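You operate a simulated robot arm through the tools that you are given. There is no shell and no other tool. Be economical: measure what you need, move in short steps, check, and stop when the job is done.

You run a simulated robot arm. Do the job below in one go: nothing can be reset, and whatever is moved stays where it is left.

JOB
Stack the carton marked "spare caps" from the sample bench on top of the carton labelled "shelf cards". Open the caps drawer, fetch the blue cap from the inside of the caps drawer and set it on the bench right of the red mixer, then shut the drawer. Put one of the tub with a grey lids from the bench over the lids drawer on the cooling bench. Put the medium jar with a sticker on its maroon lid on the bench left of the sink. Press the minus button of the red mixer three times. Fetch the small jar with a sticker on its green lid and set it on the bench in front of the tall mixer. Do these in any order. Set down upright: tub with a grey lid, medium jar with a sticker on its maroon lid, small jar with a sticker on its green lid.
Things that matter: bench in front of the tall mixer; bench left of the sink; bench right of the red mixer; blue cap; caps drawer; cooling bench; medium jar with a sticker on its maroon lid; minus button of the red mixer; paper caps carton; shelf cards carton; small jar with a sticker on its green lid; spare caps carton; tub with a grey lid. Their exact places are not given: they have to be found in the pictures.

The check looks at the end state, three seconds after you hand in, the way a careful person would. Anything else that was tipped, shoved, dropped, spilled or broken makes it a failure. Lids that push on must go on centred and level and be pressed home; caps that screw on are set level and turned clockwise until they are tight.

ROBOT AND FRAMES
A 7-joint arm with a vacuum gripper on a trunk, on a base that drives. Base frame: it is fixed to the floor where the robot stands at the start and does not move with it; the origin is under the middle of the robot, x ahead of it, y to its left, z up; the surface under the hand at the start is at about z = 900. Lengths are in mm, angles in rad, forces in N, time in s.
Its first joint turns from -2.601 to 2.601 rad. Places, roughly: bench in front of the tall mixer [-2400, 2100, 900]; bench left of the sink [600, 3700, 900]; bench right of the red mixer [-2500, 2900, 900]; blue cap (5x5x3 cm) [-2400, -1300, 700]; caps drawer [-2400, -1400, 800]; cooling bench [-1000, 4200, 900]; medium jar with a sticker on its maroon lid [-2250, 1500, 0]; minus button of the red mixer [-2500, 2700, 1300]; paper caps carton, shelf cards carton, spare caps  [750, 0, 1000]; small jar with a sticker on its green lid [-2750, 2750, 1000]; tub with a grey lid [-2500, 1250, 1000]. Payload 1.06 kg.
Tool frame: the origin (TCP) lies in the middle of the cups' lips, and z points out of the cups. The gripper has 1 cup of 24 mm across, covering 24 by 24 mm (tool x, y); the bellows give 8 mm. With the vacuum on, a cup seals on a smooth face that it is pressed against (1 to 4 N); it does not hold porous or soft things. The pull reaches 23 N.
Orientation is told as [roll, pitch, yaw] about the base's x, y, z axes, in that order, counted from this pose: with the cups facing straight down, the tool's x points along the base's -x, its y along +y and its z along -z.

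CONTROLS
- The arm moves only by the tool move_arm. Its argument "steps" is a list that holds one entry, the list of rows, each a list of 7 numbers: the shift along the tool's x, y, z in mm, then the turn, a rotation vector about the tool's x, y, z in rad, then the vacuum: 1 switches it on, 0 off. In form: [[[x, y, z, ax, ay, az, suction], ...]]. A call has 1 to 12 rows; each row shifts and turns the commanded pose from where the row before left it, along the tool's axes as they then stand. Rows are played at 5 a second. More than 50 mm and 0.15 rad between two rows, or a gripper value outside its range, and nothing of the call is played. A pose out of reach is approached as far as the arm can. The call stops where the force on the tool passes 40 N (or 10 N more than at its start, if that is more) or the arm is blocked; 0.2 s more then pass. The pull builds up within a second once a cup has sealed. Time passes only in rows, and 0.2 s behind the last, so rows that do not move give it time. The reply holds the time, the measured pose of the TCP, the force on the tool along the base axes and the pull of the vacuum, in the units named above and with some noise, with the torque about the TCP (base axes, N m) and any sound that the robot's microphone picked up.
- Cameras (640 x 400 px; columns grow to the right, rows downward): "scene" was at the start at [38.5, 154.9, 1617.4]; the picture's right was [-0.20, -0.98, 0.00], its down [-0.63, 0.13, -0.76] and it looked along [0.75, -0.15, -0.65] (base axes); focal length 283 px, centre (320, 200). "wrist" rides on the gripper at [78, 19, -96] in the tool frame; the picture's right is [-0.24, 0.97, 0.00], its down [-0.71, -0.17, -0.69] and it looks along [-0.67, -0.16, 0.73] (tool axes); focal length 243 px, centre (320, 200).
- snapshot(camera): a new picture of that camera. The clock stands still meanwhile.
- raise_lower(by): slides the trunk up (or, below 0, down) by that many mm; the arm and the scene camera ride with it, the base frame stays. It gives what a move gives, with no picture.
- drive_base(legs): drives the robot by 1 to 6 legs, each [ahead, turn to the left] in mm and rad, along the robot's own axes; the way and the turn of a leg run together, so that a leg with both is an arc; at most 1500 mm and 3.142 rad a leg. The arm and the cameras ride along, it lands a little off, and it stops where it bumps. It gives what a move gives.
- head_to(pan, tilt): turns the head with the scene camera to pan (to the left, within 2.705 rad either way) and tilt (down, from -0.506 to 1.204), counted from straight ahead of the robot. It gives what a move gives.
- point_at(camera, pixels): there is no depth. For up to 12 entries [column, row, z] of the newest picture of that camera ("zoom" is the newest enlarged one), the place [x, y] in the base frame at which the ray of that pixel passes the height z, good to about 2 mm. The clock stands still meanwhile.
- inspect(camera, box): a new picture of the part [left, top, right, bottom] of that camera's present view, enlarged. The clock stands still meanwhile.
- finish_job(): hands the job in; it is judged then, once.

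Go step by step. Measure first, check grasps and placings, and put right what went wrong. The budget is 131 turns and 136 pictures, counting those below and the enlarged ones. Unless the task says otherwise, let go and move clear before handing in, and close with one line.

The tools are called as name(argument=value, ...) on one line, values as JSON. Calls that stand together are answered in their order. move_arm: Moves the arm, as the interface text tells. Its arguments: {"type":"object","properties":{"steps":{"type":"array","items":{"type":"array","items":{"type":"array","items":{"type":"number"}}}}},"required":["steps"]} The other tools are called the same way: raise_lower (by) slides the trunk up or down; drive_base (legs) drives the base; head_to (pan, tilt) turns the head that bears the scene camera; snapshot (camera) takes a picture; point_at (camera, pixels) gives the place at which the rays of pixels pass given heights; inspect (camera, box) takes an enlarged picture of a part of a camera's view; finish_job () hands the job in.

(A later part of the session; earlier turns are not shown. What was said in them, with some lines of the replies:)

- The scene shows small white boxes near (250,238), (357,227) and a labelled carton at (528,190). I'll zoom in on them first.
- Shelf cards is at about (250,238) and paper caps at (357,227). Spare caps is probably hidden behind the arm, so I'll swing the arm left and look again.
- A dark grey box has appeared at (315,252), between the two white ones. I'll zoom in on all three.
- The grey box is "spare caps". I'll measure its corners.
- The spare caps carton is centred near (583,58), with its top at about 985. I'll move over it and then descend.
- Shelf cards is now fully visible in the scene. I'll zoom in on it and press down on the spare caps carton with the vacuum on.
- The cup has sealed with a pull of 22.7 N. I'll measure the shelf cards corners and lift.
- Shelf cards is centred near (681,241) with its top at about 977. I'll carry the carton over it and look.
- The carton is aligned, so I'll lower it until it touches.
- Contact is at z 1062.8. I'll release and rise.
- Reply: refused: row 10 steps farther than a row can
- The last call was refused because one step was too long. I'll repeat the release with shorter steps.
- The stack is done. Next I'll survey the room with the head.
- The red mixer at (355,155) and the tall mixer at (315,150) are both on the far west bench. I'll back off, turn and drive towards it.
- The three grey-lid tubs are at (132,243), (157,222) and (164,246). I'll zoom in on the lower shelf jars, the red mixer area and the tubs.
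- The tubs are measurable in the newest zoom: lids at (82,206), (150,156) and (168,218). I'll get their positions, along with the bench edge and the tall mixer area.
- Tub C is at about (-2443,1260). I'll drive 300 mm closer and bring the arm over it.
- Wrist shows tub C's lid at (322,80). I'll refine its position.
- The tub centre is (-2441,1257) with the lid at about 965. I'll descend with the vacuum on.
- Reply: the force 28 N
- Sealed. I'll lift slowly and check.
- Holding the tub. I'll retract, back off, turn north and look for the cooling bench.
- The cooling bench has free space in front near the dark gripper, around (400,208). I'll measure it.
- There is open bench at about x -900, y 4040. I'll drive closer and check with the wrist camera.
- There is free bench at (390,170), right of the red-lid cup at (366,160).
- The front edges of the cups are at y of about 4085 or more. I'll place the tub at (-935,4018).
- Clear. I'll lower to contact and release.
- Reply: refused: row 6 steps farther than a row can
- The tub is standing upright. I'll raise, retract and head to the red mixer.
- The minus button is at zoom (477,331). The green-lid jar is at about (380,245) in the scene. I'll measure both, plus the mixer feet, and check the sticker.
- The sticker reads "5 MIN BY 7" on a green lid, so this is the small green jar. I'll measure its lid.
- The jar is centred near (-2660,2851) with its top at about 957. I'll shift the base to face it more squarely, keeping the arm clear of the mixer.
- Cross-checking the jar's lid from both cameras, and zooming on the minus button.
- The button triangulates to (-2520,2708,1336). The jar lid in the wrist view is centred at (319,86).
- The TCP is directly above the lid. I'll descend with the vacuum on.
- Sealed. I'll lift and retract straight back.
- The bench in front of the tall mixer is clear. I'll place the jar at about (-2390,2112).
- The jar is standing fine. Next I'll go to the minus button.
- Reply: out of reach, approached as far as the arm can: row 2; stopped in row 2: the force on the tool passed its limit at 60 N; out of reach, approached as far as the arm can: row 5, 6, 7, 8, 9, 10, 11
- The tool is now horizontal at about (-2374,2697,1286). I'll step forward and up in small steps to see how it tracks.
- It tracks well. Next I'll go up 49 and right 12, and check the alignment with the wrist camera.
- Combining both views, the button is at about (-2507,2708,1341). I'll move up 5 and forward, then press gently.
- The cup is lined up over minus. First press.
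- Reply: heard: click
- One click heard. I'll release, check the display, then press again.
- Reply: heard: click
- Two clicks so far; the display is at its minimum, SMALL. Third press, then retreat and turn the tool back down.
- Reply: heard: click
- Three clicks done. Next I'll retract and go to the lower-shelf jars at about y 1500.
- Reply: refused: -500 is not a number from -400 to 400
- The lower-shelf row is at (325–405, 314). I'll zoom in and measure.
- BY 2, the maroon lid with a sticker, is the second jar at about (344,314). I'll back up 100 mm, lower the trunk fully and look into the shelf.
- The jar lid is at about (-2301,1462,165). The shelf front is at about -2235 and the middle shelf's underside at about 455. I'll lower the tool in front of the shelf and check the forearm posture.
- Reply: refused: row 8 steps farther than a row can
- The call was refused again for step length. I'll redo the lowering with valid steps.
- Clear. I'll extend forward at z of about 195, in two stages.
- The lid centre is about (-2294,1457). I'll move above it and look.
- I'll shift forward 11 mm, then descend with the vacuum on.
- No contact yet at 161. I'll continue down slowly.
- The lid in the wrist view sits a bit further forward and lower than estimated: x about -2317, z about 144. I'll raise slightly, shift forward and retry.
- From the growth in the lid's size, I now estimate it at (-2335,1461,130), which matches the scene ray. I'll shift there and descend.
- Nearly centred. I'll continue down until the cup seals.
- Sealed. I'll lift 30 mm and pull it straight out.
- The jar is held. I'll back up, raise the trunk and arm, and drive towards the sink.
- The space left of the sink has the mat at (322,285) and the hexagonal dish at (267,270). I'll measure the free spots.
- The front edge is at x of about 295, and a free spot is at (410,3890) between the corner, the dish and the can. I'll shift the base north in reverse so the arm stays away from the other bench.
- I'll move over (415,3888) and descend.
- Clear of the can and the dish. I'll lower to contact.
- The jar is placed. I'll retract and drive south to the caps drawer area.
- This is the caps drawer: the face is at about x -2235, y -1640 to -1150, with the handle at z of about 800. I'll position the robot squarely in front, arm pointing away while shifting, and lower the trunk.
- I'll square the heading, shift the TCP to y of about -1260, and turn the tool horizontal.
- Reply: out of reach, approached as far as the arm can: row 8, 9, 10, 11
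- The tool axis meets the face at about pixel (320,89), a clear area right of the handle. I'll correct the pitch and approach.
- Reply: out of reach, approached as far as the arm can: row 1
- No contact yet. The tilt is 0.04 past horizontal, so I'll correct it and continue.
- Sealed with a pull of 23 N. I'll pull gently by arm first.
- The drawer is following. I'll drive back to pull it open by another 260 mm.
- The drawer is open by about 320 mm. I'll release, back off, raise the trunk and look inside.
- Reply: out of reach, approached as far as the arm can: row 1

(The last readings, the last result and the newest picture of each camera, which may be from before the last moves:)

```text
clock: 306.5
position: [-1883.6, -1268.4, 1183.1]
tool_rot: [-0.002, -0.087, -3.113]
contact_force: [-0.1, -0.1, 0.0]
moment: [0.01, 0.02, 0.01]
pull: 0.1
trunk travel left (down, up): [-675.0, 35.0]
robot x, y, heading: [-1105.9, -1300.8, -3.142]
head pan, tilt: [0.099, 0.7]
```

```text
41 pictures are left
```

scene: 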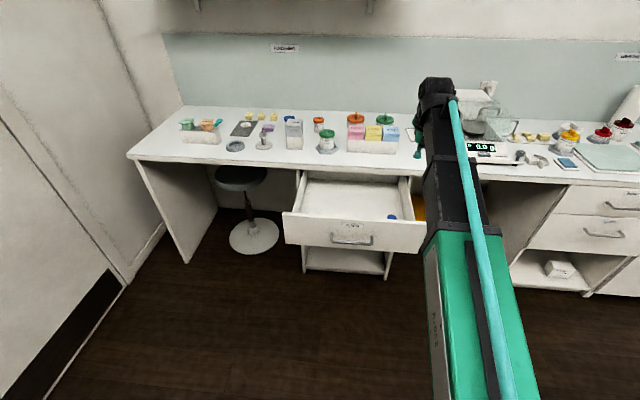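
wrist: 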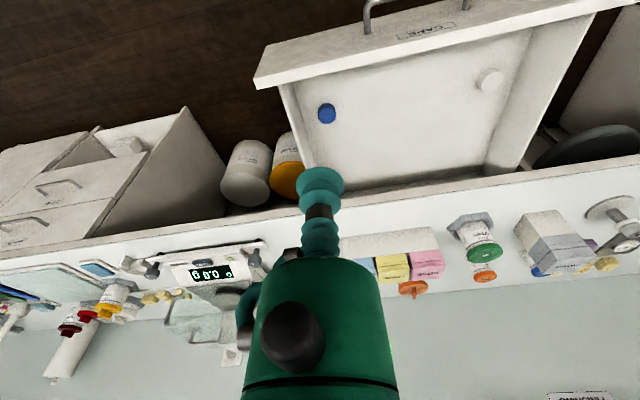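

The blue cap is at wrist (326,113) and scene (392,217). I'll level the tool and measure the cap.

point_at(camera="wrist", pixels=[[327, 114, 740], [327, 114, 770], [327, 114, 800], [318, 114, 770], [336, 114, 770]])

point_at(camera="scene", pixels=[[392, 216, 740], [392, 216, 770], [392, 216, 800]])

inspect(camera="scene", box=[340, 180, 440, 242])

inspect(camera="wrist", box=[260, 70, 400, 160])

move_arm(steps=[[[0, 0, 0, 0, 0.086, -0.028, 0], [0, 0, 0, 0, 0, 0, 0]]])

```text
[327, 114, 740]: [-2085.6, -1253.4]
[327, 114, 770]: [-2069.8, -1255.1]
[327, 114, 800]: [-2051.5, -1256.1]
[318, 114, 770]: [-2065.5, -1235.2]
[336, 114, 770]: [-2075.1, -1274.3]
```

```text
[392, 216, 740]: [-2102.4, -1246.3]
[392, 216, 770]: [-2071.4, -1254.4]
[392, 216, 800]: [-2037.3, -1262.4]
```

```text
6.40 times, centred on (390, 211) of scene
```

zoom: 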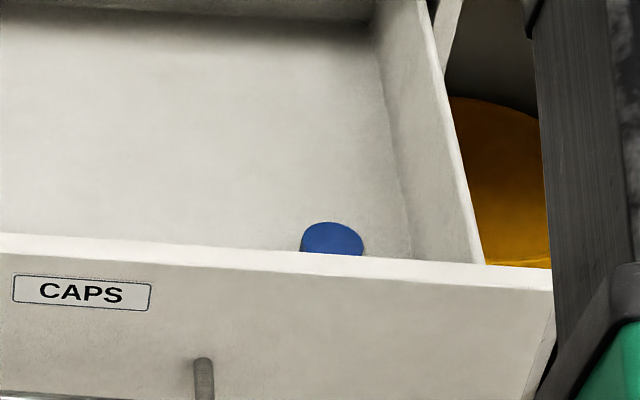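

```text
4.44 times, centred on (330, 115) of wrist
```

zoom: 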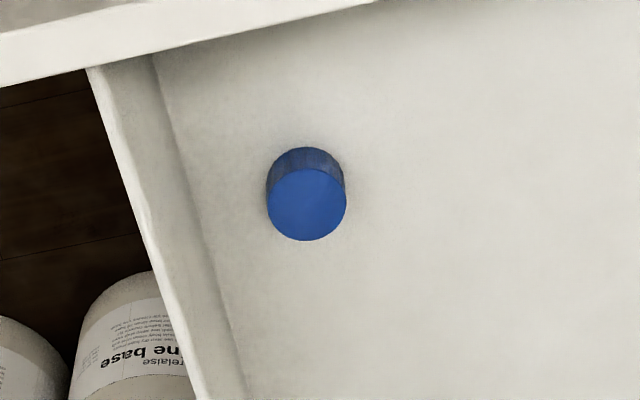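

```text
clock: 307.1
position: [-1881.9, -1269.5, 1182.8]
tool_rot: [-0.003, 0.0, -3.086]
contact_force: [-0.2, 0.1, 0.5]
moment: [0.0, 0.0, -0.02]
pull: 0.1
trunk travel left (down, up): [-675.0, 35.0]
robot x, y, heading: [-1102.0, -1300.8, -3.146]
head pan, tilt: [0.099, 0.7]
```

The cap is at about (-2070,-1255), top z about 770. I'll drive 150 mm forward, fix the yaw, and go over it.

drive_base(legs=[[150, 0]])

move_arm(steps=[[[0, 0, 0, 0, 0, 0.055, 0], [-20, -7, 40, 0, 0, 0, 0], [-20, -7, 40, 0, 0, 0, 0], [0, 0, 45, 0, 0, 0, 0], [0, 0, 45, 0, 0, 0, 0], [0, 0, 45, 0, 0, 0, 0], [0, 0, 45, 0, 0, 0, 0], [0, 0, 45, 0, 0, 0, 0], [0, 0, 0, 0, 0, 0, 0]]])

snapshot(camera="wrist")

```text
clock: 308.5
position: [-2034.7, -1269.3, 1182.1]
tool_rot: [-0.001, -0.001, -3.085]
contact_force: [-1.1, -0.1, -0.8]
moment: [0.0, -0.05, 0.0]
pull: 0.1
trunk travel left (down, up): [-675.0, 35.0]
robot x, y, heading: [-1255.5, -1304.0, -3.141]
head pan, tilt: [0.099, 0.7]
```

```text
clock: 310.5
position: [-2074.5, -1254.0, 879.1]
tool_rot: [-0.003, -0.001, -3.142]
contact_force: [-0.7, 0.5, -0.5]
moment: [0.04, 0.0, -0.01]
pull: 0.1
trunk travel left (down, up): [-675.0, 35.0]
robot x, y, heading: [-1255.5, -1302.0, -3.138]
head pan, tilt: [0.099, 0.7]
```

```text
38 pictures are left
```

wrist: 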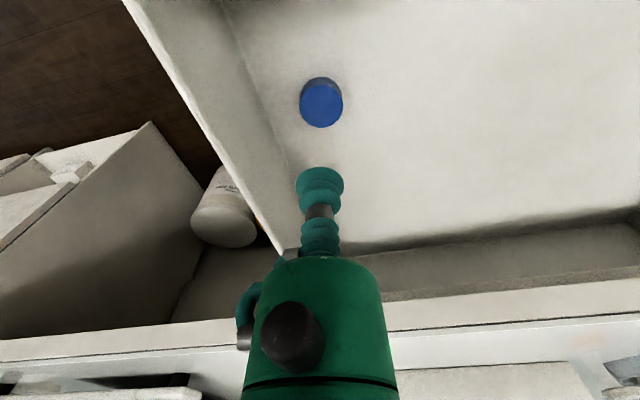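

point_at(camera="wrist", pixels=[[322, 104, 760], [322, 104, 770], [322, 104, 780]])

move_arm(steps=[[[0, 0, 45, 0, 0, 0, 0], [0, 0, 35, 0, 0, 0, 0], [0, 0, 0, 0, 0, 0, 0]]])

snapshot(camera="wrist")

```text
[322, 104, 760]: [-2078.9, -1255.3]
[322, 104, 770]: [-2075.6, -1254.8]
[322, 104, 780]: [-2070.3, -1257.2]
```

```text
clock: 311.3
position: [-2074.0, -1253.8, 798.8]
tool_rot: [-0.002, -0.003, -3.142]
contact_force: [-0.4, -0.8, -0.2]
moment: [0.01, 0.04, -0.01]
pull: 0.0
trunk travel left (down, up): [-675.0, 35.0]
robot x, y, heading: [-1253.5, -1304.1, -3.141]
head pan, tilt: [0.099, 0.7]
```

```text
37 pictures are left
```

wrist: 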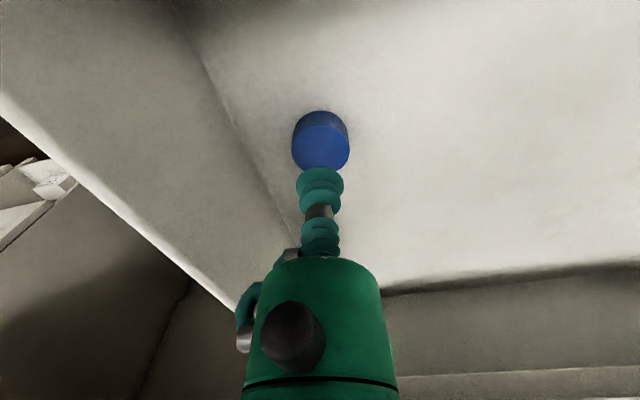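

The change in apparent size suggests the cap is lower (z about 725) and further forward. I'll step down and recheck.

move_arm(steps=[[[-8, 0, 20, 0, 0, 0, 0], [-5, 0, 15, 0, 0, 0, 0], [0, 0, 0, 0, 0, 0, 0]]])

inspect(camera="wrist", box=[240, 80, 400, 180])

```text
clock: 312.1
position: [-2087.4, -1254.5, 762.9]
tool_rot: [-0.004, 0.0, -3.142]
contact_force: [0.1, -0.4, -0.2]
moment: [0.01, -0.03, -0.03]
pull: 0.0
trunk travel left (down, up): [-675.0, 35.0]
robot x, y, heading: [-1254.6, -1299.0, -3.144]
head pan, tilt: [0.099, 0.7]
```

```text
4.00 times, centred on (320, 130) of wrist
```

zoom: 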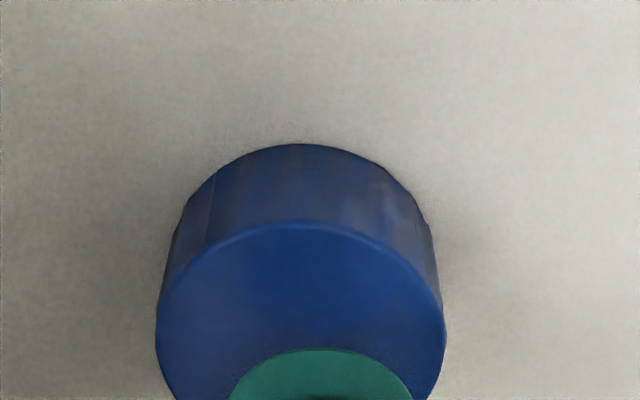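

The cap is about 16 mm below. I'll adjust slightly and descend with the vacuum on.

move_arm(steps=[[[3, -2, 8, 0, 0, 0, 1], [0, 0, 5, 0, 0, 0, 1], [0, 0, 4, 0, 0, 0, 1], [0, 0, 4, 0, 0, 0, 1], [0, 0, 3, 0, 0, 0, 1], [0, 0, 0, 0, 0, 0, 1], [0, 0, 0, 0, 0, 0, 1]]])

inspect(camera="wrist", box=[240, 100, 400, 200])

```text
clock: 313.7
position: [-2083.1, -1251.5, 741.4]
tool_rot: [-0.004, -0.004, -3.141]
contact_force: [-0.9, 0.2, 15.7]
moment: [0.0, 0.05, 0.0]
pull: 22.6
trunk travel left (down, up): [-675.0, 35.0]
robot x, y, heading: [-1254.6, -1296.6, -3.137]
head pan, tilt: [0.099, 0.7]
```

```text
4.00 times, centred on (320, 150) of wrist
```

zoom: 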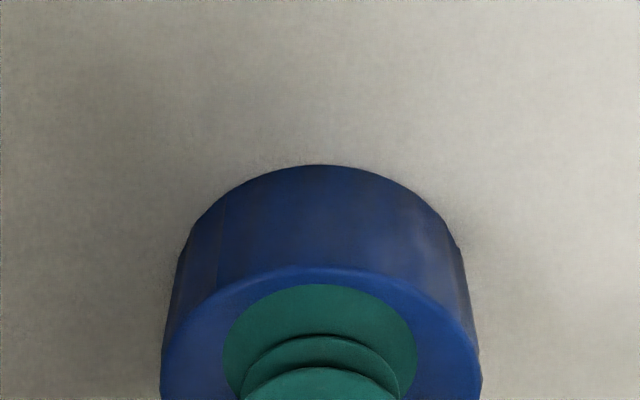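

Sealed. I'll lift out, retract, back away and drive to the red mixer.

move_arm(steps=[[[0, 0, -10, 0, 0, 0, 1], [0, 0, -30, 0, 0, 0, 1], [0, 0, -45, 0, 0, 0, 1], [0, 0, -45, 0, 0, 0, 1], [0, 0, -45, 0, 0, 0, 1], [0, 0, -45, 0, 0, 0, 1], [0, 0, -45, 0, 0, 0, 1], [0, 0, -45, 0, 0, 0, 1], [0, 0, -45, 0, 0, 0, 1], [0, 0, -40, 0, 0, 0, 1], [0, 0, 0, 0, 0, 0, 1]]])

move_arm(steps=[[[45, 5, 0, 0, 0, 0, 1], [45, 5, 0, 0, 0, 0, 1], [45, 10, 0, 0, 0, 0, 1], [45, 10, 0, 0, 0, 0, 1], [25, 10, 0, 0, 0, 0, 1], [0, 0, 0, 0, 0, 0, 1]]])

snapshot(camera="wrist")

drive_base(legs=[[-300, 0], [0, -1.44], [1500, 0], [1500, 0], [1180, 0], [0, 1.44]])

```text
clock: 316.1
position: [-2084.0, -1253.9, 1133.9]
tool_rot: [-0.002, -0.002, -3.141]
contact_force: [0.8, 0.5, -0.4]
moment: [0.0, 0.03, -0.03]
pull: 22.5
trunk travel left (down, up): [-675.0, 35.0]
robot x, y, heading: [-1258.3, -1301.7, -3.142]
head pan, tilt: [0.099, 0.7]
```

```text
clock: 317.5
position: [-1876.8, -1292.7, 1134.0]
tool_rot: [-0.001, 0.0, -3.141]
contact_force: [0.2, 0.7, -0.3]
moment: [0.0, 0.0, 0.02]
pull: 22.7
trunk travel left (down, up): [-675.0, 35.0]
robot x, y, heading: [-1255.3, -1297.3, -3.143]
head pan, tilt: [0.099, 0.7]
```

```text
34 pictures are left
```

wrist: 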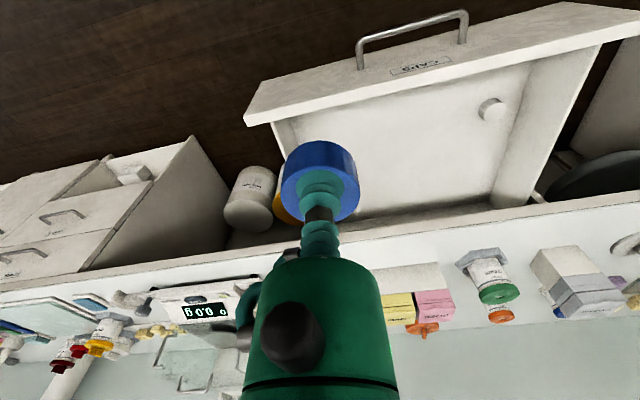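

```text
clock: 346.2
position: [-2101.9, 2860.9, 1134.3]
tool_rot: [-0.003, -0.001, 3.132]
contact_force: [0.4, 0.3, 0.6]
moment: [-0.05, 0.0, 0.01]
pull: 22.7
trunk travel left (down, up): [-675.0, 35.0]
robot x, y, heading: [-1478.6, 2845.2, 3.137]
head pan, tilt: [0.099, 0.7]
```

The cap is held. I'll approach and lower it at (-2490,2860).

drive_base(legs=[[230, 0]])

move_arm(steps=[[[-40, 0, 0, 0, 0, 0, 1], [-40, 0, 0, 0, 0, 0, 1], [-40, 0, 0, 0, 0, 0, 1], [-38, 0, 0, 0, 0, 0, 1], [0, 0, 45, 0, 0, 0, 1], [0, 0, 45, 0, 0, 0, 1], [0, 0, 45, 0, 0, 0, 1], [0, 0, 30, 0, 0, 0, 1], [0, 0, 0, 0, 0, 0, 1]]])

snapshot(camera="wrist")

```text
clock: 347.9
position: [-2332.0, 2863.0, 1134.5]
tool_rot: [-0.004, 0.001, 3.13]
contact_force: [0.1, 0.0, 0.0]
moment: [0.0, 0.02, -0.04]
pull: 22.8
trunk travel left (down, up): [-675.0, 35.0]
robot x, y, heading: [-1711.3, 2843.4, 3.128]
head pan, tilt: [0.099, 0.7]
```

```text
clock: 349.9
position: [-2488.8, 2865.9, 969.7]
tool_rot: [-0.003, 0.0, 3.129]
contact_force: [0.4, 0.5, -0.3]
moment: [-0.03, -0.01, -0.04]
pull: 22.9
trunk travel left (down, up): [-675.0, 35.0]
robot x, y, heading: [-1711.3, 2846.1, 3.132]
head pan, tilt: [0.099, 0.7]
```

```text
33 pictures are left
```

wrist: 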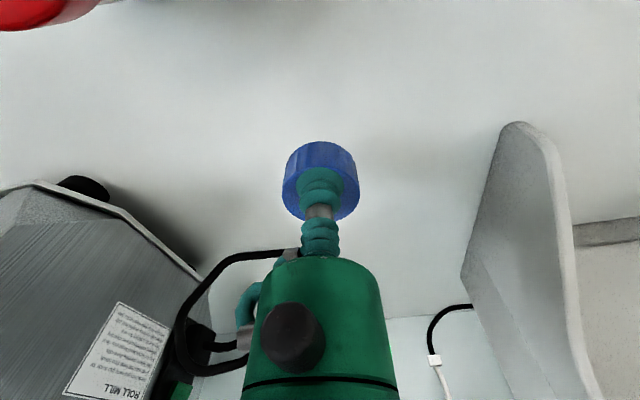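

move_arm(steps=[[[0, 0, 25, 0, 0, 0, 1], [0, 0, 8, 0, 0, 0, 1], [0, 0, 5, 0, 0, 0, 1], [0, 0, 4, 0, 0, 0, 1], [0, 0, 0, 0, 0, 0, 1]]])

```text
clock: 351.1
position: [-2488.8, 2865.3, 928.2]
tool_rot: [-0.005, -0.002, 3.131]
contact_force: [-0.5, -0.3, 0.2]
moment: [0.0, 0.0, -0.04]
pull: 23.1
trunk travel left (down, up): [-675.0, 35.0]
robot x, y, heading: [-1707.3, 2848.2, 3.133]
head pan, tilt: [0.099, 0.7]
```

move_arm(steps=[[[0, 0, 3, 0, 0, 0, 1], [0, 0, 3, 0, 0, 0, 1], [0, 0, 2, 0, 0, 0, 1], [0, 0, 0, 0, 0, 0, 1]]])

```text
clock: 352.1
position: [-2488.3, 2866.6, 920.8]
tool_rot: [-0.004, -0.002, 3.131]
contact_force: [-3.5, 0.5, 16.2]
moment: [-0.03, 0.04, 0.02]
pull: 22.9
trunk travel left (down, up): [-675.0, 35.0]
robot x, y, heading: [-1706.9, 2847.5, 3.129]
head pan, tilt: [0.099, 0.7]
```

Contact with the bench. I'll release and rise.

move_arm(steps=[[[0, 0, -2, 0, 0, 0, 0], [0, 0, 0, 0, 0, 0, 0], [0, 0, 0, 0, 0, 0, 0], [0, 0, 0, 0, 0, 0, 0], [0, 0, 0, 0, 0, 0, 0], [0, 0, -5, 0, 0, 0, 0], [0, 0, -20, 0, 0, 0, 0], [0, 0, -45, 0, 0, 0, 0], [0, 0, -45, 0, 0, 0, 0], [0, 0, -45, 0, 0, 0, 0], [0, 0, -45, 0, 0, 0, 0], [0, 0, -40, 0, 0, 0, 0]]])

snapshot(camera="wrist")

```text
clock: 354.7
position: [-2488.5, 2863.8, 1166.7]
tool_rot: [-0.003, -0.003, 3.132]
contact_force: [0.4, 0.8, 0.5]
moment: [0.0, 0.0, 0.0]
pull: 0.0
trunk travel left (down, up): [-675.0, 35.0]
robot x, y, heading: [-1704.6, 2849.6, 3.137]
head pan, tilt: [0.099, 0.7]
```

```text
32 pictures are left
```

wrist: 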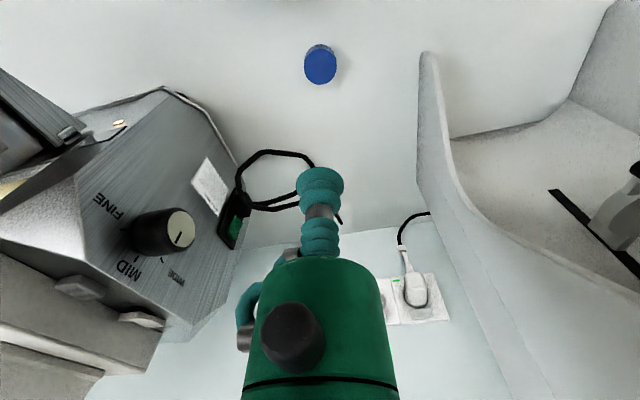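

The cap is in place. I'll return to the drawer, driving in reverse so the arm points away from walls.

move_arm(steps=[[[45, 0, 0, 0, 0, 0, 0], [45, 0, 0, 0, 0, 0, 0], [45, 0, 0, 0, 0, 0, 0], [30, 0, 0, 0, 0, 0, 0]]])

drive_base(legs=[[-250, 0], [0, -1.475], [-1500, 0], [-1500, 0], [-1170, 0], [0, 1.478]])

head_to(pan=0.1, tilt=0.6)

snapshot(camera="scene")

```text
clock: 355.7
position: [-2323.4, 2864.2, 1166.1]
tool_rot: [-0.005, -0.002, 3.131]
contact_force: [-0.2, -1.0, -0.2]
moment: [-0.02, -0.01, -0.01]
pull: 0.2
trunk travel left (down, up): [-675.0, 35.0]
robot x, y, heading: [-1706.9, 2849.4, 3.129]
head pan, tilt: [0.099, 0.7]
```

```text
clock: 384.4
position: [-1766.1, -1293.5, 1164.8]
tool_rot: [-0.005, -0.001, 3.128]
contact_force: [-0.3, -0.3, -0.3]
moment: [0.02, 0.02, -0.03]
pull: 0.0
trunk travel left (down, up): [-675.0, 35.0]
robot x, y, heading: [-1155.5, -1309.5, 3.129]
head pan, tilt: [0.099, 0.7]
```

```text
clock: 385.1
position: [-1767.6, -1292.4, 1165.7]
tool_rot: [-0.003, -0.003, 3.128]
contact_force: [0.4, -0.2, -0.9]
moment: [0.01, 0.0, -0.01]
pull: 0.1
trunk travel left (down, up): [-675.0, 35.0]
robot x, y, heading: [-1151.4, -1310.5, 3.126]
head pan, tilt: [0.099, 0.6]
```

```text
31 pictures are left
```

scene: 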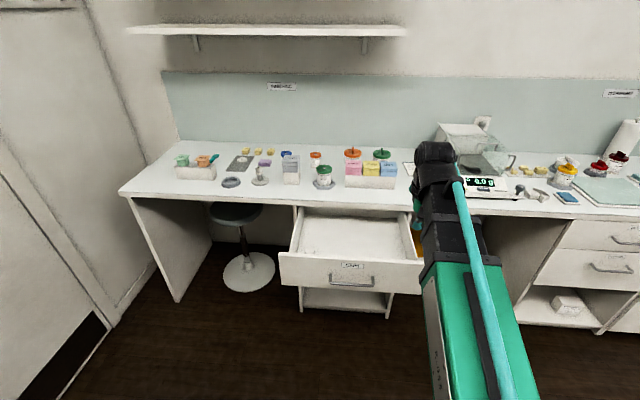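

The drawer is still open. I'll shift the TCP to y of about -1265, turn the tool horizontal, then lower it in front of the face.

move_arm(steps=[[[-20, -14, 0, 0, 0, 0, 0], [-20, -14, 0, 0, 0, 0, 0], [0, 0, 0, 0, 0, 0, 0]]])

move_arm(steps=[[[0, 0, 0, 0, -0.143, 0, 0], [0, 0, 0, 0, -0.143, 0, 0], [0, 0, 0, 0, -0.143, 0, 0], [0, 0, 0, 0, -0.143, 0, 0], [0, 0, 0, 0, -0.143, 0, 0], [0, 0, 0, 0, -0.143, 0, 0], [0, 0, 0, 0, -0.143, 0, 0], [0, 0, 0, 0, -0.143, 0, 0], [0, 0, 0, 0, -0.143, 0, 0], [0, 0, 0, 0, -0.143, 0, 0], [0, 0, 0, 0, -0.141, 0, 0], [0, 0, 0, 0, 0, 0, 0]]])

drive_base(legs=[[-80, 0]])

raise_lower(by=-345)

snapshot(camera="wrist")

```text
clock: 385.9
position: [-1805.5, -1263.4, 1167.5]
tool_rot: [-0.003, -0.002, 3.127]
contact_force: [-0.3, -0.3, 0.1]
moment: [0.03, -0.01, 0.02]
pull: 0.1
trunk travel left (down, up): [-675.0, 35.0]
robot x, y, heading: [-1151.3, -1308.3, 3.13]
head pan, tilt: [0.099, 0.6]
```

```text
clock: 388.5
position: [-1881.5, -1258.0, 1179.4]
tool_rot: [-0.067, -1.535, -3.082]
contact_force: [-0.2, 0.1, -0.6]
moment: [0.03, 0.0, -0.03]
pull: 0.1
out of reach, approached as far as the arm can: row 6, 7, 8, 9, 10, 11
trunk travel left (down, up): [-675.0, 35.0]
robot x, y, heading: [-1155.0, -1310.3, 3.128]
head pan, tilt: [0.099, 0.6]
```

```text
clock: 389.6
position: [-1799.6, -1260.6, 1181.8]
tool_rot: [-0.078, -1.537, -3.069]
contact_force: [-0.4, 0.2, -0.1]
moment: [0.02, -0.02, 0.04]
pull: 0.0
trunk travel left (down, up): [-675.0, 35.0]
robot x, y, heading: [-1073.8, -1314.9, 3.129]
head pan, tilt: [0.099, 0.6]
```

```text
clock: 392.9
position: [-1800.2, -1259.4, 835.2]
tool_rot: [-0.073, -1.535, -3.074]
contact_force: [-0.2, -1.0, -0.1]
moment: [0.01, 0.0, 0.0]
pull: 0.2
trunk travel left (down, up): [-330.0, 380.0]
robot x, y, heading: [-1071.7, -1311.3, 3.127]
head pan, tilt: [0.099, 0.6]
```

```text
30 pictures are left
```

wrist: 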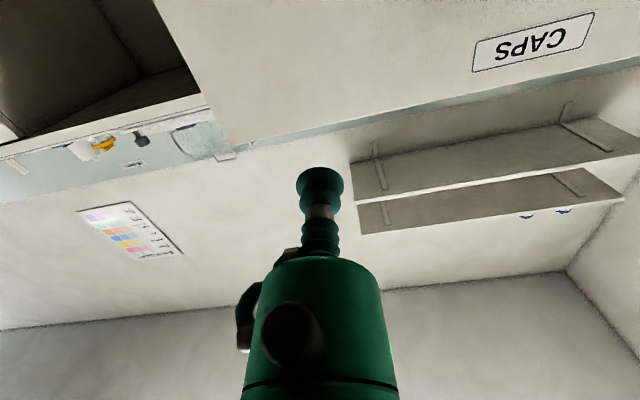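

The face is straight ahead. I'll push the drawer in by driving 405 mm, then finish with the arm.

drive_base(legs=[[405, 0]])

snapshot(camera="wrist")

```text
clock: 395.4
position: [-2207.1, -1254.1, 834.6]
tool_rot: [-0.072, -1.533, -3.072]
contact_force: [0.3, 0.1, 0.2]
moment: [-0.04, 0.02, 0.0]
pull: 0.1
trunk travel left (down, up): [-330.0, 380.0]
robot x, y, heading: [-1478.5, -1306.8, 3.128]
head pan, tilt: [0.099, 0.6]
```

```text
29 pictures are left
```

wrist: 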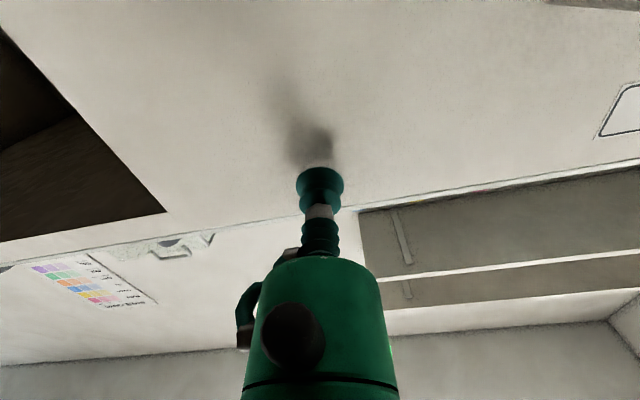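

The drawer is nearly closed. I'll push the rest with the arm until it stops.

move_arm(steps=[[[0, 0, 10, 0, 0, 0, 0], [0, 0, 10, 0, 0, 0, 0], [0, 0, 10, 0, 0, 0, 0], [0, 0, 8, 0, 0, 0, 0], [0, 0, 5, 0, 0, 0, 0], [0, 0, 3, 0, 0, 0, 0], [0, 0, 3, 0, 0, 0, 0], [0, 0, 3, 0, 0, 0, 0], [0, 0, 2, 0, 0, 0, 0], [0, 0, 2, 0, 0, 0, 0], [0, 0, 0, 0, 0, 0, 0]]])

```text
clock: 397.9
position: [-2261.5, -1254.1, 832.9]
tool_rot: [-0.072, -1.534, -3.07]
contact_force: [6.2, -0.2, -2.3]
moment: [0.01, 0.06, -0.07]
pull: 0.1
trunk travel left (down, up): [-330.0, 380.0]
robot x, y, heading: [-1480.0, -1302.8, 3.132]
head pan, tilt: [0.099, 0.6]
```

move_arm(steps=[[[0, 0, 3, 0, 0, 0, 0], [0, 0, 3, 0, 0, 0, 0], [0, 0, 2, 0, 0, 0, 0], [0, 0, 0, 0, 0, 0, 0]]])

snapshot(camera="scene")

```text
clock: 398.5
position: [-2263.5, -1254.4, 831.6]
tool_rot: [-0.065, -1.535, -3.079]
contact_force: [11.9, 0.2, 0.3]
moment: [0.08, 0.02, 0.0]
pull: 0.0
trunk travel left (down, up): [-330.0, 380.0]
robot x, y, heading: [-1477.4, -1306.4, 3.129]
head pan, tilt: [0.099, 0.6]
stopped in row 3: the force on the tool passed its limit at 44 N (the readings are from after the stop); the commanded pose is now the measured one
```

```text
28 pictures are left
```

scene: 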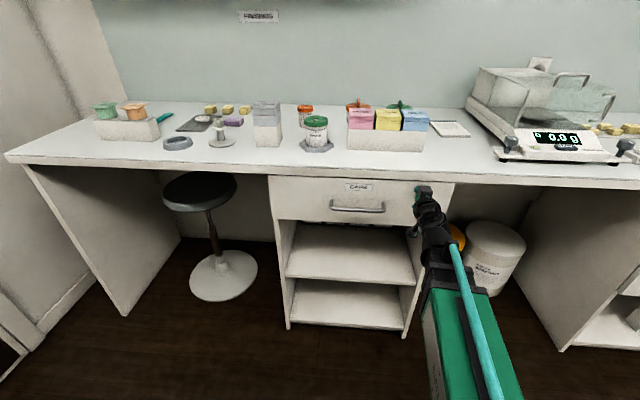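

The drawer hit its stop and looks closed. I'll back off and check.

move_arm(steps=[[[0, 0, -5, 0, 0, 0, 0], [0, 0, -15, 0, 0, 0, 0], [0, 0, -30, 0, 0, 0, 0], [0, 0, -30, 0, 0, 0, 0]]])

drive_base(legs=[[-200, 0]])

inspect(camera="scene", box=[240, 130, 480, 280])

```text
clock: 399.5
position: [-2205.9, -1254.2, 834.2]
tool_rot: [-0.067, -1.533, -3.076]
contact_force: [0.2, 0.1, 0.9]
moment: [-0.01, 0.03, 0.0]
pull: 0.1
out of reach, approached as far as the arm can: row 4
trunk travel left (down, up): [-330.0, 380.0]
robot x, y, heading: [-1478.2, -1306.4, 3.126]
head pan, tilt: [0.099, 0.6]
```

```text
clock: 401.1
position: [-2004.3, -1258.0, 833.4]
tool_rot: [-0.067, -1.533, -3.076]
contact_force: [-0.4, -0.9, -0.3]
moment: [-0.02, 0.01, -0.01]
pull: 0.1
trunk travel left (down, up): [-330.0, 380.0]
robot x, y, heading: [-1274.3, -1309.4, 3.129]
head pan, tilt: [0.099, 0.6]
```

```text
2.67 times, centred on (360, 205) of scene
```

zoom: 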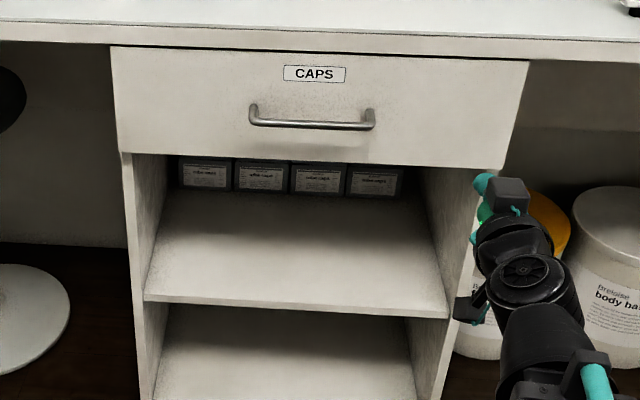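

The drawer is shut, and I checked the other placements with the cameras as I went. Handing in.

finish_job()

```text
The job is handed in.
```

All six tasks are done and handed in: spare caps stacked on shelf cards, blue cap right of the red mixer with the caps drawer shut, tub on the cooling bench, maroon-lid jar left of the sink, minus pressed three times, and green-lid jar in front of the tall mixer.
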